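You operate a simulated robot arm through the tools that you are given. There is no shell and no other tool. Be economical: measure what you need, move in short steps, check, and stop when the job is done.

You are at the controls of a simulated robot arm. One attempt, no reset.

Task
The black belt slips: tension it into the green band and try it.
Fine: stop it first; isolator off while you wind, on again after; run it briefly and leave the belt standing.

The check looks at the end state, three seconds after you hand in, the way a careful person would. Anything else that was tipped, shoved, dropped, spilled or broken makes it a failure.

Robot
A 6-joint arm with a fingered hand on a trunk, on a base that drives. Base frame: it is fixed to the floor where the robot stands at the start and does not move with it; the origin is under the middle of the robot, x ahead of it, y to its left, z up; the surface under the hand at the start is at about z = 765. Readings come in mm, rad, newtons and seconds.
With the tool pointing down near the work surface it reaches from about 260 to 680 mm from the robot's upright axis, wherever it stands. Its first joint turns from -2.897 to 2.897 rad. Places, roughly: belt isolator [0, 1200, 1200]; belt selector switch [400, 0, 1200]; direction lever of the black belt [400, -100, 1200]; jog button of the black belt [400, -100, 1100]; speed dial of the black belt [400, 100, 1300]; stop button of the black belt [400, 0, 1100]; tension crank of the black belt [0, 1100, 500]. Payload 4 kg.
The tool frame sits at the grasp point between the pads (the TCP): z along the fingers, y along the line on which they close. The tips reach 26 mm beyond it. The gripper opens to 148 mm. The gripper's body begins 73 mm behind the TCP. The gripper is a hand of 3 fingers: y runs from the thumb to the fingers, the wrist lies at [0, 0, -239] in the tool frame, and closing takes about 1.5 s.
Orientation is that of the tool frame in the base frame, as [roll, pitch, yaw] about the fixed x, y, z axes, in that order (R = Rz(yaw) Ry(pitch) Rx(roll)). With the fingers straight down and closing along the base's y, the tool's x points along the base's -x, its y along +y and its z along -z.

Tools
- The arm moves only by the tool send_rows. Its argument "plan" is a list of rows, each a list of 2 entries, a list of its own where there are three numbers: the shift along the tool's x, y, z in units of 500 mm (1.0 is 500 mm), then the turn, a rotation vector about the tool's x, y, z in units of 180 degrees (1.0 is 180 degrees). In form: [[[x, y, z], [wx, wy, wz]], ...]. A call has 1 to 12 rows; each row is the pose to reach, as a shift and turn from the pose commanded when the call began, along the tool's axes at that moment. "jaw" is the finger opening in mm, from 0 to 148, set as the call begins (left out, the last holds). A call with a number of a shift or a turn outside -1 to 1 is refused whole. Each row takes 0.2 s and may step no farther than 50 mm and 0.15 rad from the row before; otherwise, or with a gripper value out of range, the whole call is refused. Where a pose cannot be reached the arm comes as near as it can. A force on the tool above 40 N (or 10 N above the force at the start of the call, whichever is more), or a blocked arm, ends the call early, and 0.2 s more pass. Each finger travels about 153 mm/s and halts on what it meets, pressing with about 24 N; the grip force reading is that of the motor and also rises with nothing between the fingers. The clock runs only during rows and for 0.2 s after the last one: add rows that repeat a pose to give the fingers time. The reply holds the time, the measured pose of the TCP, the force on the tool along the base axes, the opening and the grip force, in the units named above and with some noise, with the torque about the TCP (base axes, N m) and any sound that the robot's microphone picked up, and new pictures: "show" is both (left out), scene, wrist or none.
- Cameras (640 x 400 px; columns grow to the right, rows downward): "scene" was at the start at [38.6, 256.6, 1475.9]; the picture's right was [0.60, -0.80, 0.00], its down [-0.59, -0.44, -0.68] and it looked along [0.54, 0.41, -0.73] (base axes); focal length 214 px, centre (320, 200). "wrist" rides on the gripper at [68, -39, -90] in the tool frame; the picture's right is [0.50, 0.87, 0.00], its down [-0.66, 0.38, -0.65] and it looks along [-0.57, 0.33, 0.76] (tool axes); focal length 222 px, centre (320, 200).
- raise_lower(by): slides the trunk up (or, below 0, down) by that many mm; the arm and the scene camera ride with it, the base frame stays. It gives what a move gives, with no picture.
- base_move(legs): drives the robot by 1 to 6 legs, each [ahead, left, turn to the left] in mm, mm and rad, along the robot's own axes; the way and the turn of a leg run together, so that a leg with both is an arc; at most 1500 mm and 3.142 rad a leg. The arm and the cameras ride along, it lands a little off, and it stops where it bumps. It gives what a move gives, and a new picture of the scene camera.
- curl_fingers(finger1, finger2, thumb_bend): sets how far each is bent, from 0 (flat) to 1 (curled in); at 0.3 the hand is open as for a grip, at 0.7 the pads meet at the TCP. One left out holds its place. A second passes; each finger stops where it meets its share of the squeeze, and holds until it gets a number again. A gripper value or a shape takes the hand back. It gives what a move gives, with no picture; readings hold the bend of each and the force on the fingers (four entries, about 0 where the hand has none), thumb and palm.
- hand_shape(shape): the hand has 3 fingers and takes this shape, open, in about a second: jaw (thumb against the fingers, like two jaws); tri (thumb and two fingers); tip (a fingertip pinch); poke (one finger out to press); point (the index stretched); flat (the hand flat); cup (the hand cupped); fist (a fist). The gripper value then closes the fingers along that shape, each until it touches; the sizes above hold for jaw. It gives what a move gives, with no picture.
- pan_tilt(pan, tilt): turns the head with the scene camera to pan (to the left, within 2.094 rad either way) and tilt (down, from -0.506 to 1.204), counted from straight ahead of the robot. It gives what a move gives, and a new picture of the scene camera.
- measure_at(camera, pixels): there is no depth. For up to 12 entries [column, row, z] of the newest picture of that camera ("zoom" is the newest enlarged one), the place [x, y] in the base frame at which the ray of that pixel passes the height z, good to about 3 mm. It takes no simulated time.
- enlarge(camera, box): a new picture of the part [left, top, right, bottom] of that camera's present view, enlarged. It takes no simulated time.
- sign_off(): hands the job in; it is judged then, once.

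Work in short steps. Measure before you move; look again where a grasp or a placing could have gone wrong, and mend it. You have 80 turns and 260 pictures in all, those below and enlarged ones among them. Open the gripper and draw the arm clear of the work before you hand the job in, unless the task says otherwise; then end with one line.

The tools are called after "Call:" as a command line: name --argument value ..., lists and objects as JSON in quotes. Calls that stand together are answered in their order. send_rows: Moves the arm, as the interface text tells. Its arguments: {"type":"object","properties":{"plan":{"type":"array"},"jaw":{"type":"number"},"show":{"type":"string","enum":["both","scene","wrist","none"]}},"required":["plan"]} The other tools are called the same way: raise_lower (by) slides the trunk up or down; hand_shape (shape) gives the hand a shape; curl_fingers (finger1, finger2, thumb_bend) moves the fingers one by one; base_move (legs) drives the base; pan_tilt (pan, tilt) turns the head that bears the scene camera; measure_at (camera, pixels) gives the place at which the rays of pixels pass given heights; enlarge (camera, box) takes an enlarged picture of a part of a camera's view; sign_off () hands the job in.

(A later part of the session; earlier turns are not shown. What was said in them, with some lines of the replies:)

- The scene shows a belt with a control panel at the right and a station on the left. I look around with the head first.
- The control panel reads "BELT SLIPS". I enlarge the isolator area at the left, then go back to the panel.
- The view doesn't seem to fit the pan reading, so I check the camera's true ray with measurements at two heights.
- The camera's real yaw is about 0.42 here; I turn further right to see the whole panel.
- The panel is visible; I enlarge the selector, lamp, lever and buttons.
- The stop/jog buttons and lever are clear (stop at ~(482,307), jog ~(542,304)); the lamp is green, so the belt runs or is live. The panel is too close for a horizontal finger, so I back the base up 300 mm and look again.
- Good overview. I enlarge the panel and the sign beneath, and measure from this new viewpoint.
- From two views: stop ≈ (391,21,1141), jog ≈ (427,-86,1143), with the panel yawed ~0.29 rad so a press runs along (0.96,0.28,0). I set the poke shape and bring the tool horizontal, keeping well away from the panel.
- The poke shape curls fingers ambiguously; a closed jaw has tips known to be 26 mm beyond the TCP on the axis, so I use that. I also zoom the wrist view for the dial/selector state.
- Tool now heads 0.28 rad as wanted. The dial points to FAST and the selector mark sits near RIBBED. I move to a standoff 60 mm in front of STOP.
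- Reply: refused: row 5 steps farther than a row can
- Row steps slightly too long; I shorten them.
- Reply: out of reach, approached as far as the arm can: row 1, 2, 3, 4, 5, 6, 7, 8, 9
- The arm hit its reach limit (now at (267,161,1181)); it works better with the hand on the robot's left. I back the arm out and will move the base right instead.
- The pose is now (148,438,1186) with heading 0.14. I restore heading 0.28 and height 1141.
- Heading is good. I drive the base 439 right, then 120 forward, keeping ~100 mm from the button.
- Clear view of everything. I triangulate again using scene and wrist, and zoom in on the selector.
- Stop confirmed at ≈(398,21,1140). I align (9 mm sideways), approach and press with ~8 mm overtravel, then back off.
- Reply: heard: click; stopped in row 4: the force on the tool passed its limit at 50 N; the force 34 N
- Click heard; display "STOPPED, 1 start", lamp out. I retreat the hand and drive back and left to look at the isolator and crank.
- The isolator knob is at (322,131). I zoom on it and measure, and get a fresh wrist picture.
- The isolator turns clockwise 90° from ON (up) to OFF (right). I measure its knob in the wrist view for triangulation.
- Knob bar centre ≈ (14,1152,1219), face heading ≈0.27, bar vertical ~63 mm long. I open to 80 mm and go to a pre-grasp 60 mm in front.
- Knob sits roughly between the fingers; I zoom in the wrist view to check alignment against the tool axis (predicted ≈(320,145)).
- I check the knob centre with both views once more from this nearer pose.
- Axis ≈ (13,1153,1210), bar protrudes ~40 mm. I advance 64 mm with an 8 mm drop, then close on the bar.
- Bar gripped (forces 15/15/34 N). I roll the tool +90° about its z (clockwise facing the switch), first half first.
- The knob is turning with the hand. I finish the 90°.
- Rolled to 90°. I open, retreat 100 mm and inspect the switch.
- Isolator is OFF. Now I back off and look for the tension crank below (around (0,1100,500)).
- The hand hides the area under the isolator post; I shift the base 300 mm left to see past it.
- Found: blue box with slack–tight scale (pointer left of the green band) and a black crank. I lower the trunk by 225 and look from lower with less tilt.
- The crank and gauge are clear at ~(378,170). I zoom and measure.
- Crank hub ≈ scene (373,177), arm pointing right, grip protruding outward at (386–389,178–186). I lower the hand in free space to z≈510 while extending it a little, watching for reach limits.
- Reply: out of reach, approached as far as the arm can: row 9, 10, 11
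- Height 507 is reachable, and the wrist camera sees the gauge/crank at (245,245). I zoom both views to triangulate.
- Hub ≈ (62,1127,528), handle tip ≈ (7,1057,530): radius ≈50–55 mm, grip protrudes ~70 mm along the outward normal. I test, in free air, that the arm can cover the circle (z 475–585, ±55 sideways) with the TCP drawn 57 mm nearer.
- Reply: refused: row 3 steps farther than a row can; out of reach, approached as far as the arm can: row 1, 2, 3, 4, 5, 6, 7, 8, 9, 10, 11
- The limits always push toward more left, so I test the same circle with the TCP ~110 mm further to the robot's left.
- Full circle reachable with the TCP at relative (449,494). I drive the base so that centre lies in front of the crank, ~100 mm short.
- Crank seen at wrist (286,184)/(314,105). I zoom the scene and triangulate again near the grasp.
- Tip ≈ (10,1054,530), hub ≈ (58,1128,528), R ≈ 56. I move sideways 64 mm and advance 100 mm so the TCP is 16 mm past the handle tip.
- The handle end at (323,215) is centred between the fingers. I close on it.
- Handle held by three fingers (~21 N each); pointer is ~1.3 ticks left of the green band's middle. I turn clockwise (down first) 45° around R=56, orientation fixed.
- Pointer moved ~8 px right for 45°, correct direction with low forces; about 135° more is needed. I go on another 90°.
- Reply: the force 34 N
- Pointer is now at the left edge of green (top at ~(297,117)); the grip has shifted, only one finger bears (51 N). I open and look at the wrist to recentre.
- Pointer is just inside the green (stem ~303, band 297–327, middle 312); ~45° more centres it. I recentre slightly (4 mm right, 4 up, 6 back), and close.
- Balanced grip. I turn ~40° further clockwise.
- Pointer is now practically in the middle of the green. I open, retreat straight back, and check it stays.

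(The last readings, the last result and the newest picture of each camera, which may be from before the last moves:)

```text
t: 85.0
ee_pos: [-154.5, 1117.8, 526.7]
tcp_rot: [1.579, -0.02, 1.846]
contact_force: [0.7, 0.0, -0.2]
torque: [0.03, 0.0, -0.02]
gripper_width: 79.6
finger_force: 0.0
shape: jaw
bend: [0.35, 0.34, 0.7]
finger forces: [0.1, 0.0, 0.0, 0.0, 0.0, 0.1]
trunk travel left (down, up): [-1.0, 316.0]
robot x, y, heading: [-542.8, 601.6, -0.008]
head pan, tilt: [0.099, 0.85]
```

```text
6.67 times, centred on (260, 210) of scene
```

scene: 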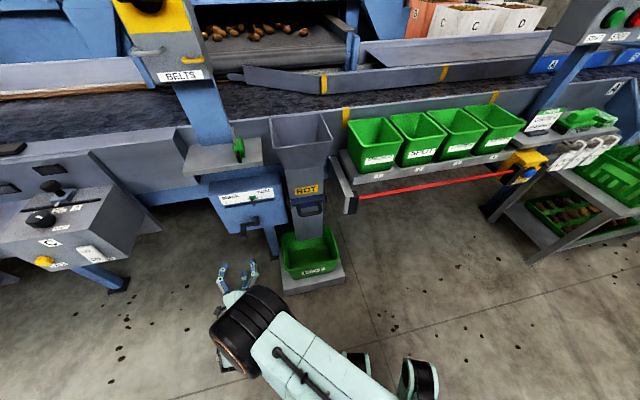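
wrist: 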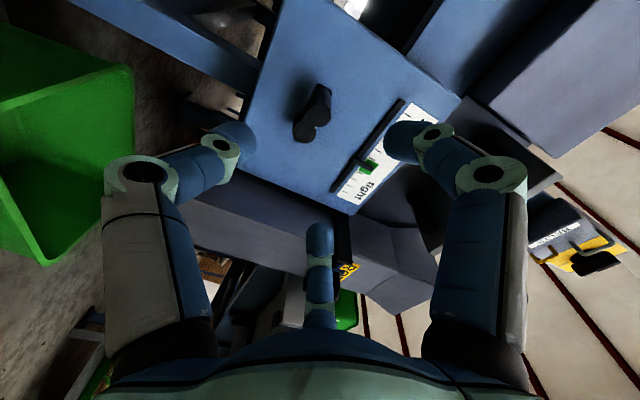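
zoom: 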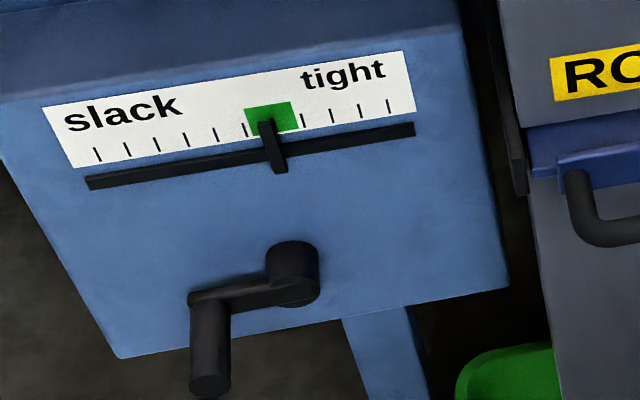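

Pointer sits near the middle of the green band. Next: back away, raise the trunk and arm to isolator height.

Call:
enlarge --camera "wrist" --box '[320, 90, 440, 220]'

Call:
base_move --legs '[[-200, 0, 0]]'

Call:
raise_lower --by 224

Call:
send_rows --plan '[[[0, 0.092, 0.007], [0, 0, 0]], [[0, 0.184, 0.014], [0, 0, 0]], [[0, 0.276, 0.021], [0, 0, 0]], [[0, 0.368, 0.028], [0, 0, 0]], [[0, 0.46, 0.035], [0, 0, 0]], [[0, 0.552, 0.042], [0, 0, 0]], [[0, 0.644, 0.049], [0, 0, 0]], [[0, 0.736, 0.056], [0, 0, 0]], [[0, 0.828, 0.063], [0, 0, 0]], [[0, 0.918, 0.07], [0, 0, 0]], [[-0.09, 0.918, 0.09], [0, 0, 0]], [[-0.18, 0.918, 0.11], [0, 0, 0]]]' --show "none"

```text
3.08 times, centred on (380, 155) of wrist
```

zoom: 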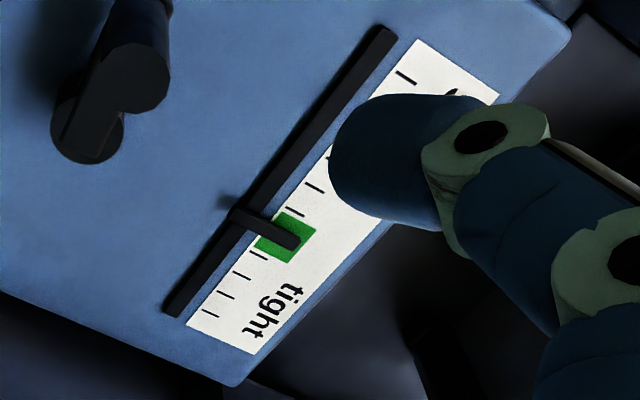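

```text
t: 86.7
ee_pos: [-358.6, 1121.8, 526.7]
tcp_rot: [1.578, -0.019, 1.848]
contact_force: [-0.3, -0.1, 0.4]
torque: [0.03, -0.01, -0.01]
gripper_width: 79.6
finger_force: 0.0
shape: jaw
bend: [0.35, 0.34, 0.7]
finger forces: [0.0, 0.1, 0.0, 0.0, 0.0, 0.1]
trunk travel left (down, up): [-1.0, 316.0]
robot x, y, heading: [-742.8, 602.3, -0.009]
head pan, tilt: [0.099, 0.85]
```

scene: 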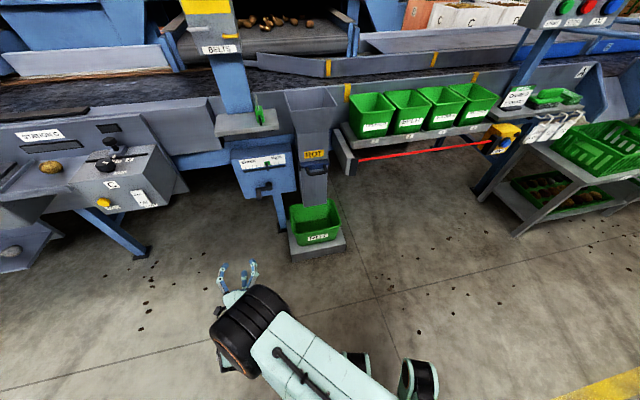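

```text
t: 89.0
ee_pos: [-357.9, 1121.2, 749.7]
tcp_rot: [1.577, -0.019, 1.848]
contact_force: [0.1, 0.3, 0.4]
torque: [0.0, 0.02, -0.03]
gripper_width: 79.3
finger_force: 0.0
shape: jaw
bend: [0.35, 0.34, 0.7]
finger forces: [0.1, 0.0, 0.0, 0.0, 0.1, 0.0]
trunk travel left (down, up): [-225.0, 92.0]
robot x, y, heading: [-743.9, 598.9, -0.008]
head pan, tilt: [0.099, 0.85]
```

```text
t: 91.6
ee_pos: [-273.4, 1040.7, 1208.0]
tcp_rot: [1.578, -0.02, 1.849]
contact_force: [-0.1, 0.2, -0.2]
torque: [0.01, 0.0, 0.03]
gripper_width: 80.0
finger_force: 0.0
shape: jaw
bend: [0.34, 0.34, 0.7]
finger forces: [0.0, 0.0, 0.0, 0.0, 0.0, 0.0]
trunk travel left (down, up): [-225.0, 92.0]
robot x, y, heading: [-741.8, 601.3, -0.009]
head pan, tilt: [0.099, 0.85]
```

Now at isolator height. I set the arm to the earlier pre-grasp relative pose (396,331), then drive the base so the TCP is back at (-102,1120,1212).

Call:
send_rows --plan '[[[-0.05, 0.004, -0.05], [0, 0, 0]], [[-0.1, 0.008, -0.1], [0, 0, 0]], [[-0.14, 0.008, -0.16], [0, 0, 0]], [[-0.172, 0.008, -0.198], [0, 0, 0]]]' --show "none"

Call:
base_move --legs '[[0, 190, 0], [243, 0, 0]]'

Call:
pan_tilt --pan 0.3 --tilt 0.8

Call:
send_rows --plan '[[[0, 0, 0], [0, 0, 0]]]'

```text
t: 92.6
ee_pos: [-346.9, 930.7, 1209.0]
tcp_rot: [1.579, -0.022, 1.851]
contact_force: [-0.9, 0.3, -1.1]
torque: [-0.01, -0.03, -0.01]
gripper_width: 79.7
finger_force: 0.1
shape: jaw
bend: [0.34, 0.34, 0.7]
finger forces: [0.0, 0.0, 0.0, 0.1, 0.0, 0.0]
trunk travel left (down, up): [-225.0, 92.0]
robot x, y, heading: [-740.9, 601.7, -0.012]
head pan, tilt: [0.099, 0.85]
```

```text
t: 96.3
ee_pos: [-103.2, 1117.3, 1208.9]
tcp_rot: [1.58, -0.02, 1.849]
contact_force: [0.6, 0.1, -0.2]
torque: [-0.05, 0.01, 0.02]
gripper_width: 79.5
finger_force: 0.1
shape: jaw
bend: [0.34, 0.34, 0.7]
finger forces: [0.0, 0.0, 0.1, 0.1, 0.1, 0.1]
trunk travel left (down, up): [-225.0, 92.0]
robot x, y, heading: [-499.8, 787.2, -0.007]
head pan, tilt: [0.099, 0.85]
```

scene: 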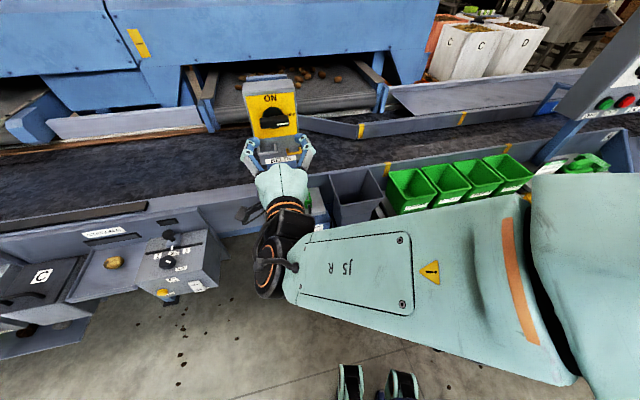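

```text
t: 97.0
ee_pos: [-104.6, 1115.7, 1208.9]
tcp_rot: [1.577, -0.019, 1.851]
contact_force: [1.2, 0.4, 0.6]
torque: [0.03, -0.04, 0.01]
gripper_width: 79.9
finger_force: 0.1
shape: jaw
bend: [0.34, 0.34, 0.7]
finger forces: [0.1, 0.0, 0.1, 0.1, 0.0, 0.1]
trunk travel left (down, up): [-225.0, 92.0]
robot x, y, heading: [-499.8, 788.5, -0.012]
head pan, tilt: [0.3, 0.799]
```

scene: 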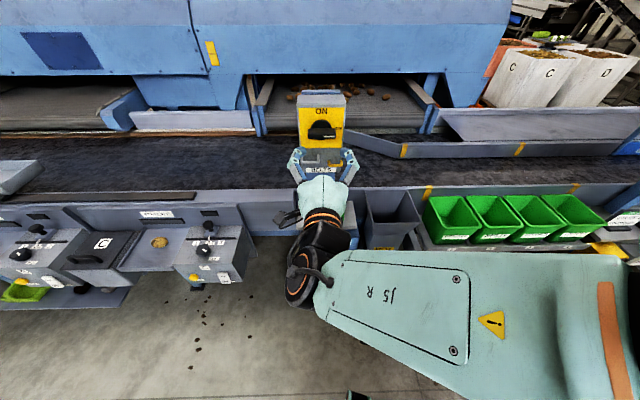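

```text
t: 97.4
ee_pos: [-104.3, 1115.5, 1209.4]
tcp_rot: [1.578, -0.02, 1.849]
contact_force: [0.1, -0.5, 0.3]
torque: [0.0, 0.0, 0.01]
gripper_width: 79.3
finger_force: 0.1
shape: jaw
bend: [0.34, 0.34, 0.7]
finger forces: [0.0, 0.0, 0.0, 0.0, 0.1, 0.0]
trunk travel left (down, up): [-225.0, 92.0]
robot x, y, heading: [-494.7, 792.0, -0.013]
head pan, tilt: [0.3, 0.799]
```

scene: 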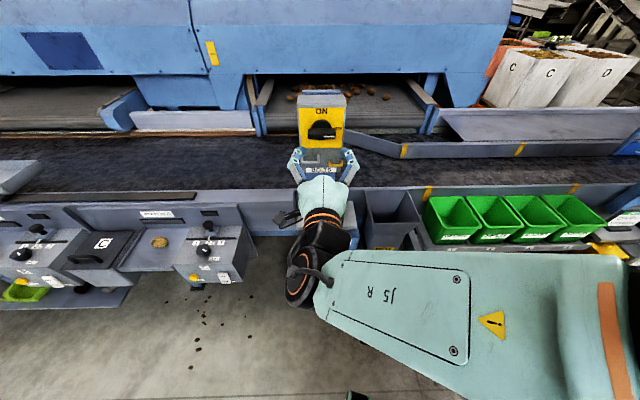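
wrist: 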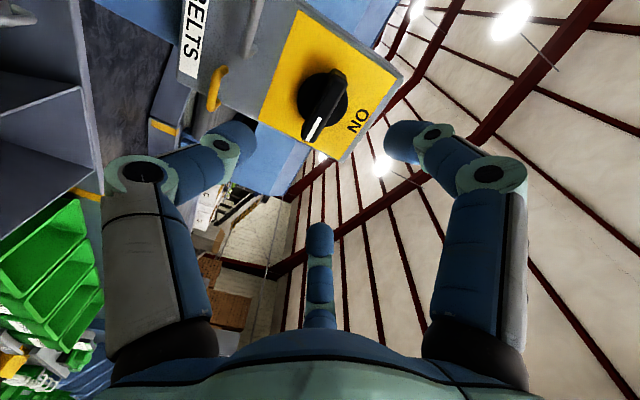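

Same view as before. I advance 120 mm (3.6 mm left) onto the knob and grip.

Call:
send_rows --plan '[[[0.007, 0, 0.08], [0, 0, 0]], [[0.007, 0, 0.16], [0, 0, 0]], [[0.007, -0.002, 0.21], [0, 0, 0]], [[0.007, -0.002, 0.24], [0, 0, 0]], [[0.007, -0.002, 0.24], [0, 0, 0]]]' --show "none"

Call:
send_rows --plan '[[[0, 0, 0], [0, 0, 0]], [[0, 0, 0], [0, 0, 0]], [[0, 0, 0], [0, 0, 0]], [[0, 0, 0], [0, 0, 0]], [[0, 0, 0], [0, 0, 0]], [[0, 0, 0], [0, 0, 0]]]' --jaw 0 --show "wrist"

```text
t: 98.6
ee_pos: [7.9, 1152.2, 1208.1]
tcp_rot: [1.577, -0.02, 1.848]
contact_force: [0.4, 0.0, 0.1]
torque: [0.01, 0.0, 0.02]
gripper_width: 79.7
finger_force: 0.0
shape: jaw
bend: [0.34, 0.34, 0.7]
finger forces: [0.0, 0.0, 0.1, 0.0, 0.0, 0.0]
trunk travel left (down, up): [-225.0, 92.0]
robot x, y, heading: [-501.1, 782.5, -0.011]
head pan, tilt: [0.3, 0.799]
```

```text
t: 100.0
ee_pos: [8.6, 1151.9, 1208.5]
tcp_rot: [1.58, -0.019, 1.851]
contact_force: [-9.0, -3.7, -6.7]
torque: [-0.18, 0.44, -0.02]
gripper_width: 10.6
finger_force: 23.5
shape: jaw
bend: [0.77, 0.78, 0.7]
finger forces: [15.8, 14.7, 0.1, 0.0, 36.9, 0.0]
trunk travel left (down, up): [-225.0, 92.0]
robot x, y, heading: [-500.9, 787.1, -0.008]
head pan, tilt: [0.3, 0.799]
```

wrist: 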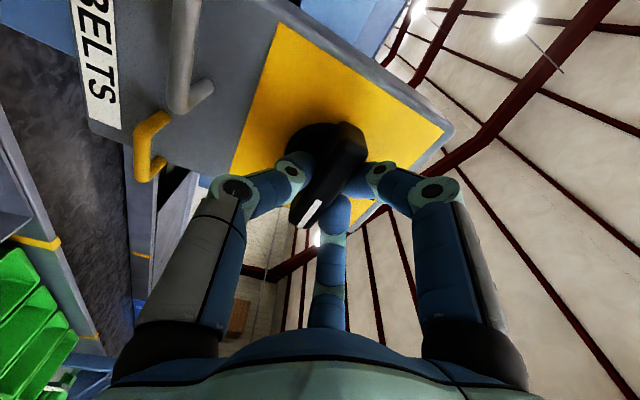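

Gripped. I roll −90° to bring it back to ON.

Call:
send_rows --plan '[[[0, 0, 0], [0, 0, -0.045]], [[0, 0, 0], [0, 0, -0.09]], [[0, 0, 0], [0, 0, -0.135]], [[0, 0, 0], [0, 0, -0.18]], [[0, 0, 0], [0, 0, -0.225]], [[0, 0, 0], [0, 0, -0.27]], [[0, 0, 0], [0, 0, -0.315]], [[0, 0, 0], [0, 0, -0.36]], [[0, 0, 0], [0, 0, -0.405]], [[0, 0, 0], [0, 0, -0.45]], [[0, 0, 0], [0, 0, -0.495]], [[0, 0, 0], [0, 0, -0.505]]]' --show "wrist"

Call:
send_rows --plan '[[[0, 0, 0], [0, 0, 0]], [[0, 0, 0], [0, 0, 0]], [[0, 0, 0], [0, 0, 0]], [[0, 0, 0], [0, 0, 0]], [[0, 0, -0.08], [0, 0, 0]], [[0, 0, -0.16], [0, 0, 0]], [[0, 0, -0.24], [0, 0, 0]]]' --jaw 80

Call:
enlarge --camera "scene" --box '[282, 80, 362, 180]'

```text
t: 102.6
ee_pos: [9.0, 1150.5, 1209.6]
tcp_rot: [2.438, 1.565, 2.716]
contact_force: [-16.3, -18.1, -10.0]
torque: [0.02, 0.19, -0.64]
gripper_width: 8.8
finger_force: 24.1
shape: jaw
bend: [0.77, 0.78, 0.7]
finger forces: [18.3, 15.7, 0.0, 0.1, 42.2, 0.1]
trunk travel left (down, up): [-225.0, 92.0]
robot x, y, heading: [-501.0, 786.3, -0.012]
head pan, tilt: [0.3, 0.799]
```

wrist: 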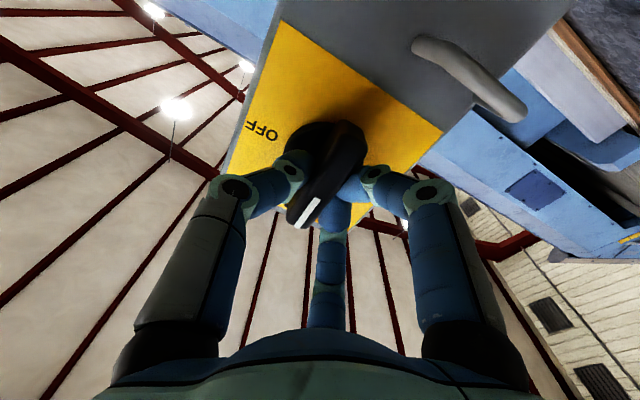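

```text
t: 104.2
ee_pos: [-104.9, 1119.2, 1210.8]
tcp_rot: [2.608, 1.562, 2.887]
contact_force: [0.3, 0.6, 0.0]
torque: [0.01, 0.01, 0.02]
gripper_width: 79.6
finger_force: 0.1
shape: jaw
bend: [0.35, 0.35, 0.7]
finger forces: [0.0, 0.0, 0.1, 0.0, 0.1, 0.1]
trunk travel left (down, up): [-225.0, 92.0]
robot x, y, heading: [-498.2, 785.4, -0.009]
head pan, tilt: [0.3, 0.799]
```

scene: 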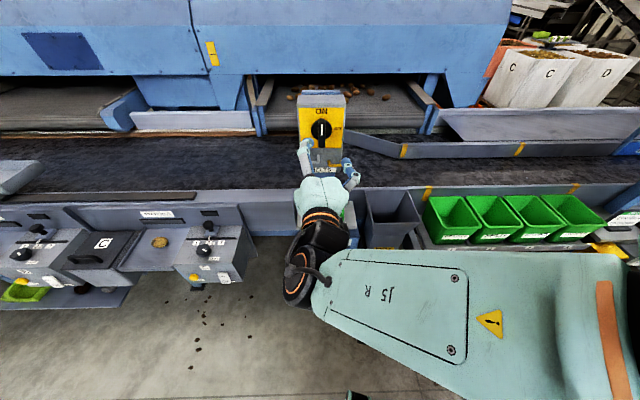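
wrist: 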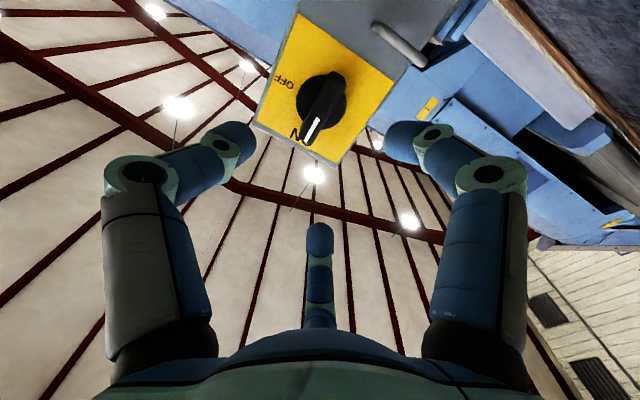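

```text
4.00 times, centred on (322, 130) of scene
```

zoom: 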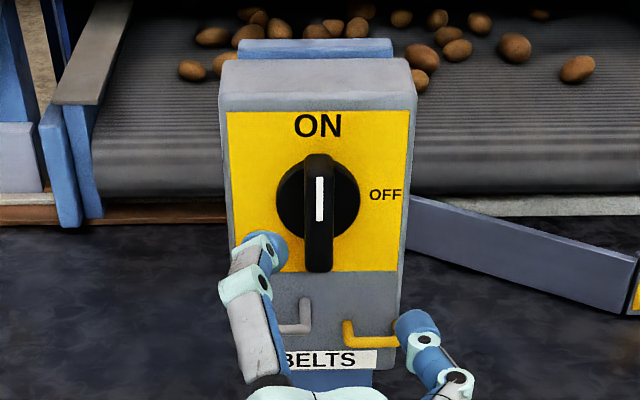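

Isolator is ON again. I back away, close the jaw, and set the arm to the earlier pressing pose, then drive to the panel.

Call:
base_move --legs '[[-300, 0, 0]]'

Call:
send_rows --plan '[[[0.035, 0.04, 0.05], [0, 0, 0]], [[0.07, 0.08, 0.1], [0, 0, 0]], [[0.105, 0.12, 0.15], [0, 0, 0]], [[0.14, 0.16, 0.2], [0, 0, 0]], [[0.14, 0.2, 0.206], [0, 0, 0]], [[0.14, 0.2, 0.206], [0, 0, 0]]]' --jaw 0 --show "none"

Call:
base_move --legs '[[0, -1340, 0]]'

Call:
pan_tilt --pan 0 --tilt 0.5

```text
t: 106.3
ee_pos: [-407.8, 1121.4, 1211.8]
tcp_rot: [2.654, 1.561, 2.935]
contact_force: [0.3, -0.4, 0.5]
torque: [0.03, -0.02, -0.01]
gripper_width: 79.8
finger_force: 0.1
shape: jaw
bend: [0.35, 0.35, 0.7]
finger forces: [0.0, 0.1, 0.0, 0.1, 0.0, 0.0]
trunk travel left (down, up): [-225.0, 92.0]
robot x, y, heading: [-802.4, 790.8, -0.012]
head pan, tilt: [0.3, 0.799]
```

scene: 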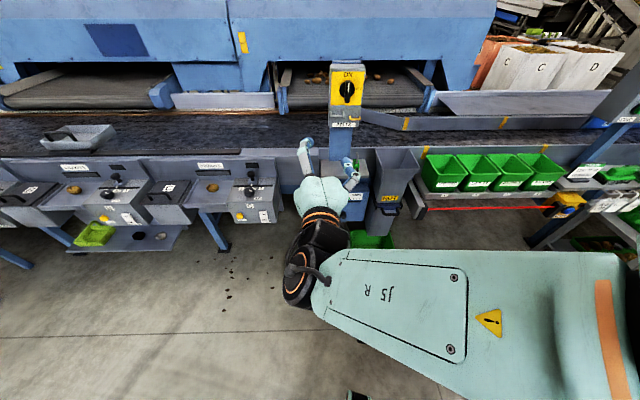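

```text
t: 107.7
ee_pos: [-336.3, 1246.8, 1141.9]
tcp_rot: [2.667, 1.561, 2.951]
contact_force: [-0.2, 0.2, 0.2]
torque: [0.02, 0.0, -0.01]
gripper_width: 0.3
finger_force: 24.1
shape: jaw
bend: [0.7, 0.7, 0.7]
finger forces: [0.0, 0.0, 0.1, 0.1, 0.1, 0.1]
trunk travel left (down, up): [-225.0, 92.0]
robot x, y, heading: [-802.7, 788.6, -0.009]
head pan, tilt: [0.3, 0.799]
```

```text
t: 119.4
ee_pos: [-350.0, -77.5, 1141.5]
tcp_rot: [2.66, 1.562, 2.924]
contact_force: [0.0, 0.2, -0.1]
torque: [0.01, 0.02, -0.02]
gripper_width: 0.0
finger_force: 24.4
shape: jaw
bend: [0.7, 0.7, 0.7]
finger forces: [0.0, 0.0, 0.0, 0.0, 0.0, 0.0]
trunk travel left (down, up): [-225.0, 92.0]
robot x, y, heading: [-824.8, -528.9, -0.021]
head pan, tilt: [0.3, 0.799]
```

scene: 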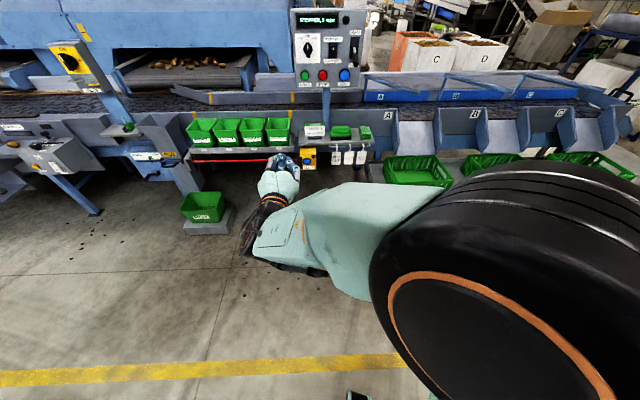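

```text
t: 120.2
ee_pos: [-350.6, -78.8, 1141.6]
tcp_rot: [2.663, 1.562, 2.928]
contact_force: [-1.0, -0.3, 0.3]
torque: [0.0, -0.02, 0.02]
gripper_width: 0.2
finger_force: 24.1
shape: jaw
bend: [0.7, 0.7, 0.7]
finger forces: [0.0, 0.0, 0.1, 0.0, 0.1, 0.0]
trunk travel left (down, up): [-225.0, 92.0]
robot x, y, heading: [-824.3, -528.7, -0.026]
head pan, tilt: [0.0, 0.499]
```

scene: 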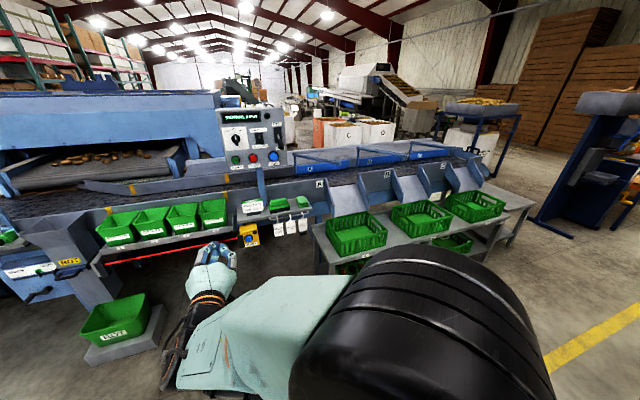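

A crate table stands right of the panel; I measure its near edge for base clearance and read the display.

Call:
measure_at --camera "scene" --pixels '[[332, 264, 600], [332, 264, 700], [312, 227, 600], [312, 227, 700], [535, 205, 650], [275, 156, 1141], [255, 158, 1141], [283, 123, 1240]]'

Call:
enlarge --camera "scene" --box '[205, 95, 305, 175]'

```text
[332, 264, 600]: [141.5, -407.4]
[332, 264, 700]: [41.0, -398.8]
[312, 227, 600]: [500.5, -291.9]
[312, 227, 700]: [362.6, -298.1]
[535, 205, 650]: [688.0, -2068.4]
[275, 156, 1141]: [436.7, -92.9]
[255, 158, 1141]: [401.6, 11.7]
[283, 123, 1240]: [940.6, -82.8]
```

```text
5.00 times, centred on (255, 135) of scene
```

zoom: 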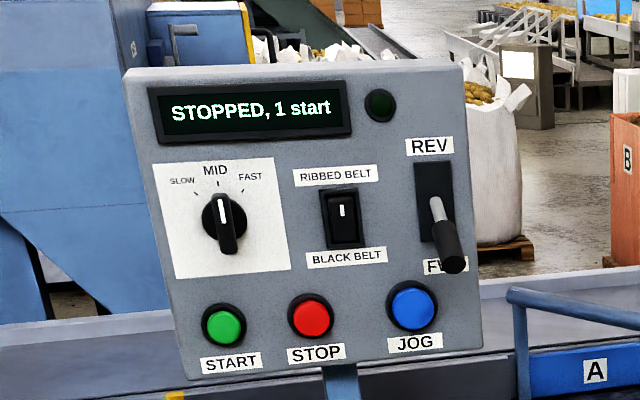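

Display "STOPPED, 1 start". The table edge is near x≈100 for y<-400, so I stop the base at x≈-230 and use arm extension for JOG.

Call:
base_move --legs '[[0, -40, 0.02], [594, 0, 0]]'

Call:
send_rows --plan '[[[0, 0, 0], [0, 0, 0]]]' --show "wrist"

```text
t: 124.2
ee_pos: [228.7, -116.1, 1140.9]
tcp_rot: [2.67, 1.563, 2.947]
contact_force: [0.0, 0.4, 0.2]
torque: [-0.01, 0.0, 0.02]
gripper_width: 0.1
finger_force: 23.8
shape: jaw
bend: [0.7, 0.7, 0.7]
finger forces: [0.1, 0.1, 0.1, 0.0, 0.1, 0.1]
trunk travel left (down, up): [-225.0, 92.0]
robot x, y, heading: [-242.3, -572.2, -0.012]
head pan, tilt: [0.0, 0.499]
```

scene: 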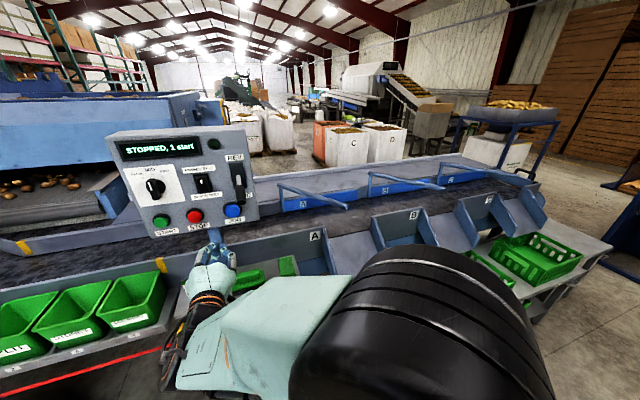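

```text
t: 124.6
ee_pos: [228.8, -116.5, 1142.0]
tcp_rot: [2.655, 1.562, 2.929]
contact_force: [-0.2, 0.0, -0.2]
torque: [-0.01, 0.0, 0.03]
gripper_width: 0.0
finger_force: 24.2
shape: jaw
bend: [0.7, 0.7, 0.7]
finger forces: [0.0, 0.0, 0.1, 0.1, 0.1, 0.1]
trunk travel left (down, up): [-225.0, 92.0]
robot x, y, heading: [-238.2, -571.9, -0.014]
head pan, tilt: [0.0, 0.499]
```

wrist: 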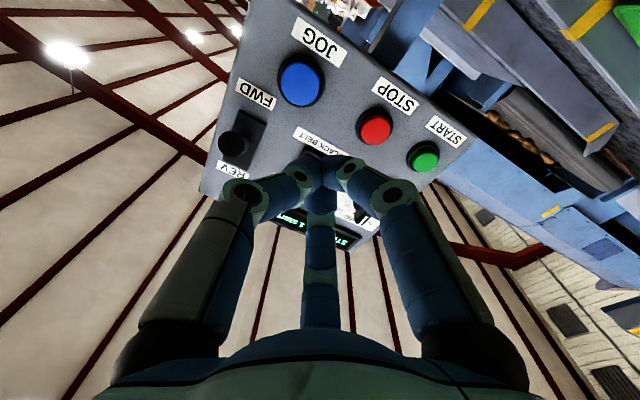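

I zoom both views to check the lever's tip relative to the JOG approach.

Call:
enlarge --camera "scene" --box '[170, 140, 270, 260]'

Call:
enlarge --camera "wrist" --box '[190, 40, 350, 200]'

Call:
measure_at --camera "wrist" --pixels '[[298, 83, 1141], [375, 129, 1141], [231, 145, 1180], [231, 145, 1200], [231, 145, 1220]]'

Call:
measure_at --camera "scene" --pixels '[[234, 211, 1141], [195, 216, 1141], [241, 198, 1180], [241, 198, 1200], [241, 198, 1220]]'

```text
3.33 times, centred on (220, 200) of scene
```

zoom: 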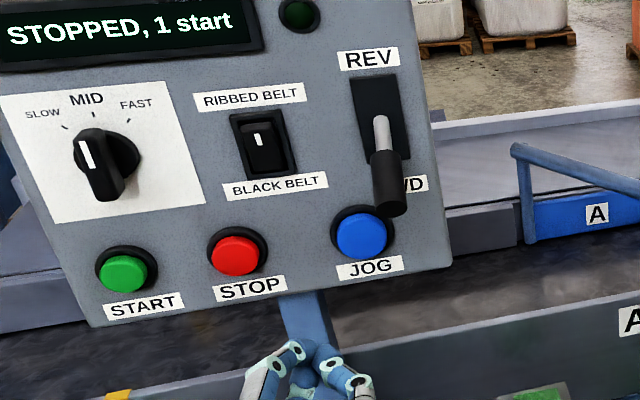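

```text
2.50 times, centred on (270, 120) of wrist
```

zoom: 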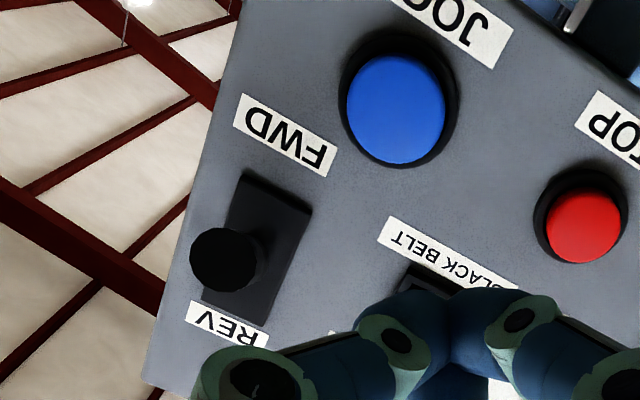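

```text
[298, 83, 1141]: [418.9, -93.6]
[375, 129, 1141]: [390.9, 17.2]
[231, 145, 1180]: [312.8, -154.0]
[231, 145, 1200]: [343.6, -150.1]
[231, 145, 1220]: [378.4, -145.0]
```

```text
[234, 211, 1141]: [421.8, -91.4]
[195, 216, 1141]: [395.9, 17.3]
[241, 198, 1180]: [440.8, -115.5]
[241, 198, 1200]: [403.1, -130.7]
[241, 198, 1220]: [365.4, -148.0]
```

Lever is tilted to FWD and clear of the approach. JOG tip ≈ (420,-92,1141). I align 28 mm right and approach to just short, then press with small steps.

Call:
send_rows --plan '[[[0.001, -0.056, 0.06], [0, 0, 0]], [[0.001, -0.056, 0.14], [0, 0, 0]], [[0.001, -0.056, 0.22], [0, 0, 0]], [[0.001, -0.056, 0.28], [0, 0, 0]], [[0.001, -0.056, 0.29], [0, 0, 0]]]'

```text
t: 125.8
ee_pos: [374.4, -103.3, 1139.9]
tcp_rot: [2.708, 1.561, 2.984]
contact_force: [0.3, -0.9, 0.0]
torque: [0.0, -0.01, 0.02]
gripper_width: 0.2
finger_force: 24.2
shape: jaw
bend: [0.7, 0.7, 0.7]
finger forces: [0.0, 0.0, 0.0, 0.1, 0.0, 0.0]
trunk travel left (down, up): [-225.0, 92.0]
robot x, y, heading: [-243.8, -572.7, -0.013]
head pan, tilt: [0.0, 0.499]
```

scene: 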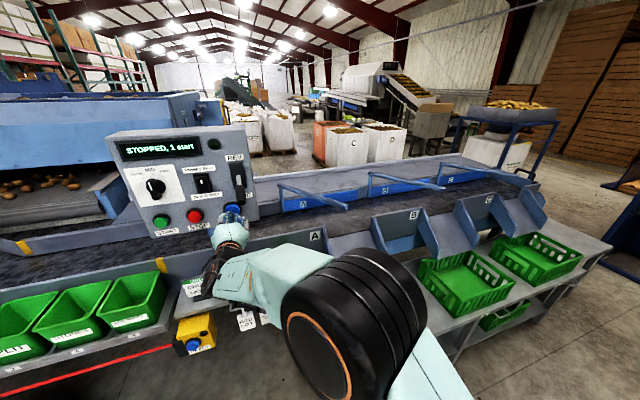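
wrist: 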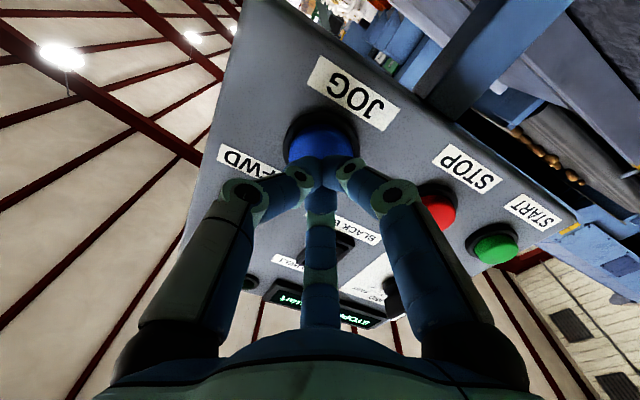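

The fingertip is right in front of JOG. I press in 3 mm steps and watch the display.

Call:
send_rows --plan '[[[0, 0, 0.006], [0, 0, 0]], [[0, 0, 0.012], [0, 0, 0]], [[0, 0, 0.018], [0, 0, 0]], [[0, 0, 0.024], [0, 0, 0]], [[0, 0, 0.03], [0, 0, 0]], [[0, 0, 0.03], [0, 0, 0]], [[0, 0, 0.03], [0, 0, 0]]]' --show "scene"

Call:
enlarge --camera "scene" --box '[100, 120, 280, 240]'

```text
t: 127.4
ee_pos: [389.3, -99.4, 1139.8]
tcp_rot: [2.677, 1.561, 2.952]
contact_force: [-1.1, -0.9, -1.4]
torque: [0.0, 0.04, -0.01]
gripper_width: 0.0
finger_force: 23.9
shape: jaw
bend: [0.7, 0.7, 0.7]
finger forces: [0.0, 0.0, 0.0, 0.0, 0.0, 0.0]
trunk travel left (down, up): [-225.0, 92.0]
robot x, y, heading: [-238.1, -572.1, -0.011]
head pan, tilt: [0.0, 0.499]
```

scene: 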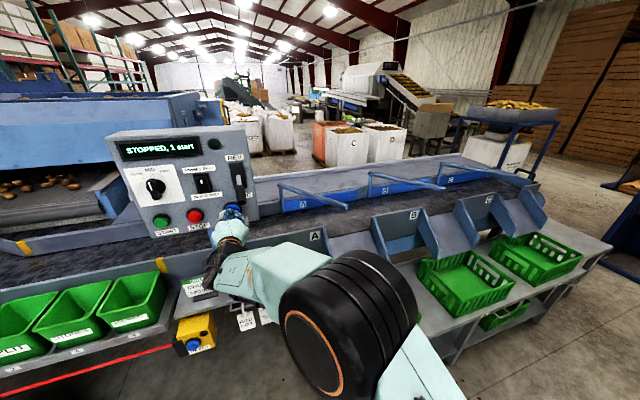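

```text
3.33 times, centred on (190, 180) of scene
```

zoom: 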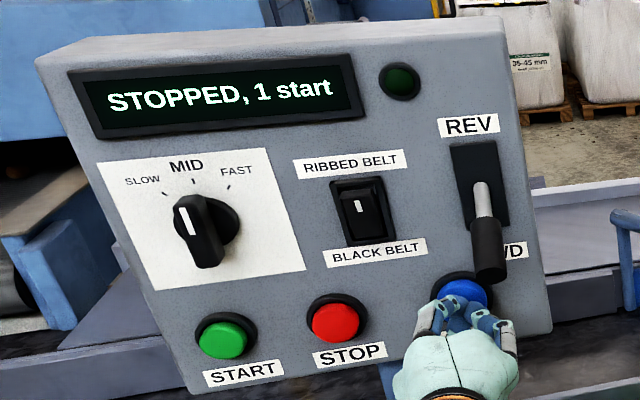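

No contact yet (0 N); I continue in 3 mm steps up to 20 mm more.

Call:
send_rows --plan '[[[0, 0, 0.006], [0, 0, 0]], [[0, 0, 0.012], [0, 0, 0]], [[0, 0, 0.018], [0, 0, 0]], [[0, 0, 0.024], [0, 0, 0]], [[0, 0, 0.03], [0, 0, 0]], [[0, 0, 0.036], [0, 0, 0]]]' --show "scene"

Call:
enlarge --camera "scene" --box '[100, 120, 280, 240]'

```text
t: 128.5
ee_pos: [396.7, -97.4, 1141.3]
tcp_rot: [2.673, 1.561, 2.952]
contact_force: [-26.4, -12.9, 1.5]
torque: [0.02, -0.08, -0.13]
gripper_width: 0.0
finger_force: 23.9
shape: jaw
bend: [0.7, 0.7, 0.7]
finger forces: [0.0, 0.1, 0.1, 0.0, 0.1, 0.0]
trunk travel left (down, up): [-225.0, 92.0]
robot x, y, heading: [-237.6, -570.2, -0.008]
head pan, tilt: [0.0, 0.499]
heard: click
stopped in row 5: the force on the tool passed its limit at 43 N (the readings are from after the stop); the commanded pose is now the measured one
```

scene: 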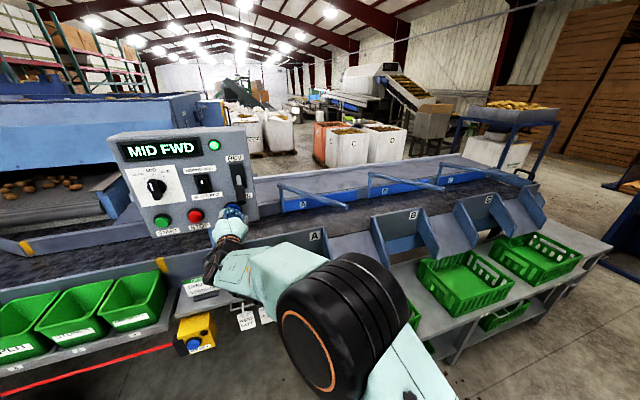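

```text
3.33 times, centred on (190, 180) of scene
```

zoom: 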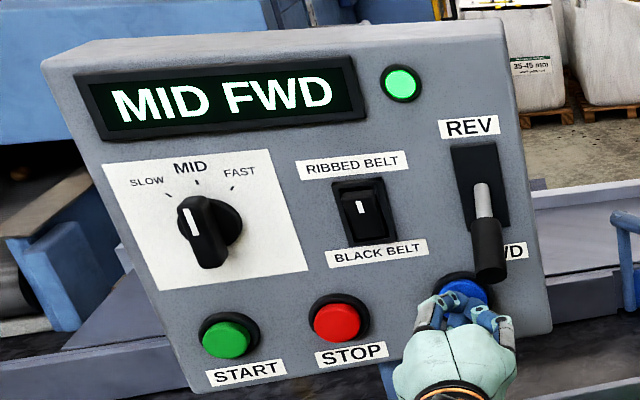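

It runs: "MID FWD", lamp green, no slip message. I hold a further moment, then retract and check it stands.

Call:
send_rows --plan '[[[0, 0, 0], [0, 0, 0]], [[0, 0, 0], [0, 0, 0]], [[0, 0, 0], [0, 0, 0]], [[0, 0, 0], [0, 0, 0]], [[0, 0, 0], [0, 0, 0]]]' --show "scene"

Call:
send_rows --plan '[[[0, 0, -0.06], [0, 0, 0]], [[0, 0, -0.14], [0, 0, 0]], [[0, 0, -0.22], [0, 0, 0]], [[0, 0, -0.3], [0, 0, 0]], [[0, 0, -0.34], [0, 0, 0]], [[0, 0, -0.34], [0, 0, 0]]]' --show "scene"

Call:
enlarge --camera "scene" --box '[100, 120, 280, 240]'

```text
t: 129.7
ee_pos: [396.3, -95.7, 1140.4]
tcp_rot: [2.706, 1.561, 2.986]
contact_force: [-33.0, -15.8, 0.1]
torque: [0.01, -0.01, -0.08]
gripper_width: 0.0
finger_force: 23.5
shape: jaw
bend: [0.7, 0.7, 0.7]
finger forces: [0.1, 0.0, 0.0, 0.0, 0.1, 0.0]
trunk travel left (down, up): [-225.0, 92.0]
robot x, y, heading: [-239.7, -571.3, -0.01]
head pan, tilt: [0.0, 0.499]
```

scene: 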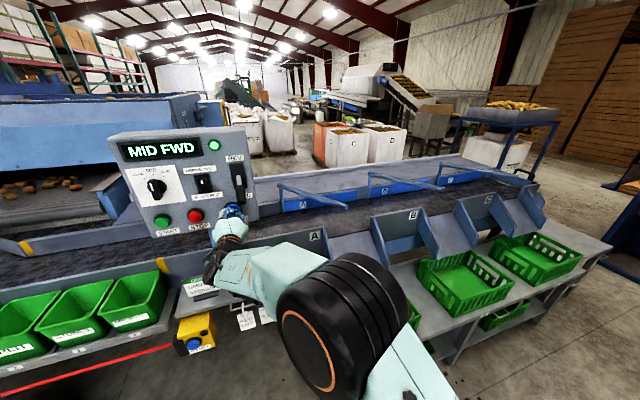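

```text
t: 131.1
ee_pos: [236.3, -142.3, 1138.8]
tcp_rot: [2.86, 1.559, 3.138]
contact_force: [-0.2, 0.9, 0.0]
torque: [-0.01, 0.0, 0.04]
gripper_width: 0.0
finger_force: 24.2
shape: jaw
bend: [0.7, 0.7, 0.7]
finger forces: [0.0, 0.0, 0.1, 0.0, 0.0, 0.0]
trunk travel left (down, up): [-225.0, 92.0]
robot x, y, heading: [-240.4, -574.9, -0.011]
head pan, tilt: [0.0, 0.499]
```

scene: 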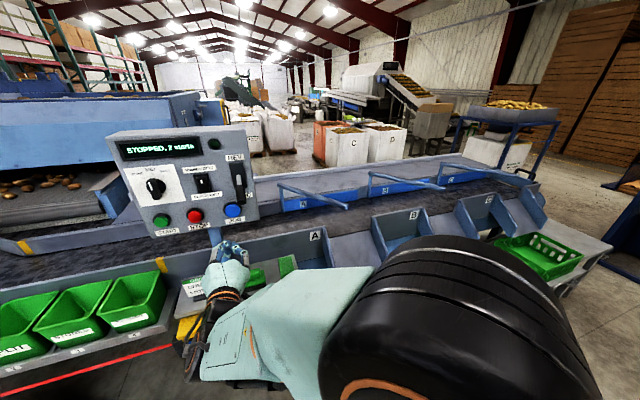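

```text
3.33 times, centred on (190, 180) of scene
```

zoom: 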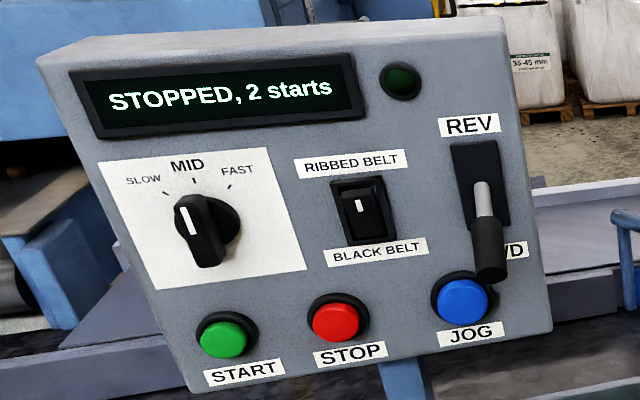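

Display "STOPPED, 2 starts", lamp out: the belt ran without slipping and stands. I back away and open the gripper.

Call:
base_move --legs '[[-300, 0, 0]]'

Call:
send_rows --plan '[[[0, 0, 0], [0, 0, 0]], [[0, 0, 0], [0, 0, 0]], [[0, 0, 0], [0, 0, 0]], [[0, 0, 0], [0, 0, 0]], [[0, 0, 0], [0, 0, 0]]]' --jaw 148 --show "scene"

```text
t: 133.2
ee_pos: [-62.4, -139.6, 1139.3]
tcp_rot: [2.881, 1.56, -3.126]
contact_force: [-1.4, -0.2, 0.4]
torque: [-0.02, 0.0, -0.01]
gripper_width: 0.0
finger_force: 23.7
shape: jaw
bend: [0.7, 0.7, 0.7]
finger forces: [0.0, 0.0, 0.0, 0.0, 0.0, 0.1]
trunk travel left (down, up): [-225.0, 92.0]
robot x, y, heading: [-536.7, -569.5, -0.016]
head pan, tilt: [0.0, 0.499]
```

scene: 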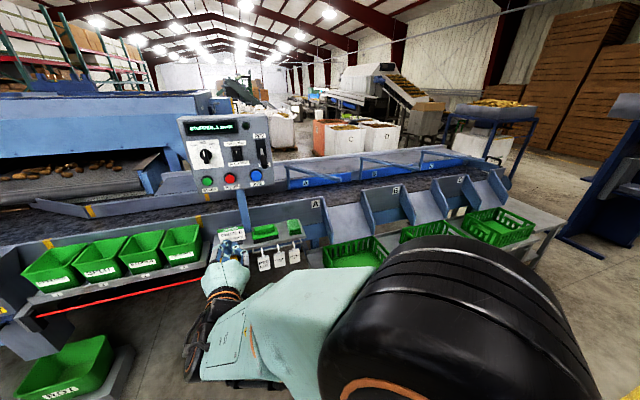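

```text
t: 134.4
ee_pos: [-62.0, -138.6, 1138.7]
tcp_rot: [2.877, 1.558, -3.129]
contact_force: [-0.4, 0.7, -0.3]
torque: [0.01, -0.02, -0.01]
gripper_width: 148.1
finger_force: 0.1
shape: jaw
bend: [0.3, 0.3, 0.3]
finger forces: [0.0, 0.1, 0.0, 0.0, 0.0, 0.0]
trunk travel left (down, up): [-225.0, 92.0]
robot x, y, heading: [-539.9, -565.9, -0.013]
head pan, tilt: [0.0, 0.499]
```

scene: 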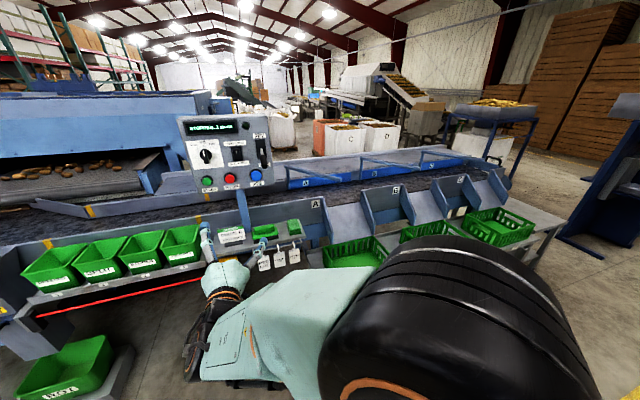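

Everything is in its end state: the belt stands, the isolator is on, the tension is in the green and the hand is open and clear. I hand in.

Call:
sign_off

```text
The job is handed in.
```

The black belt is tensioned to about the middle of the green band. I had it stopped and the isolator off while winding, then switched the isolator back on. A jog of just over a second ran it ("MID FWD") with no slip message, and it is now standing.
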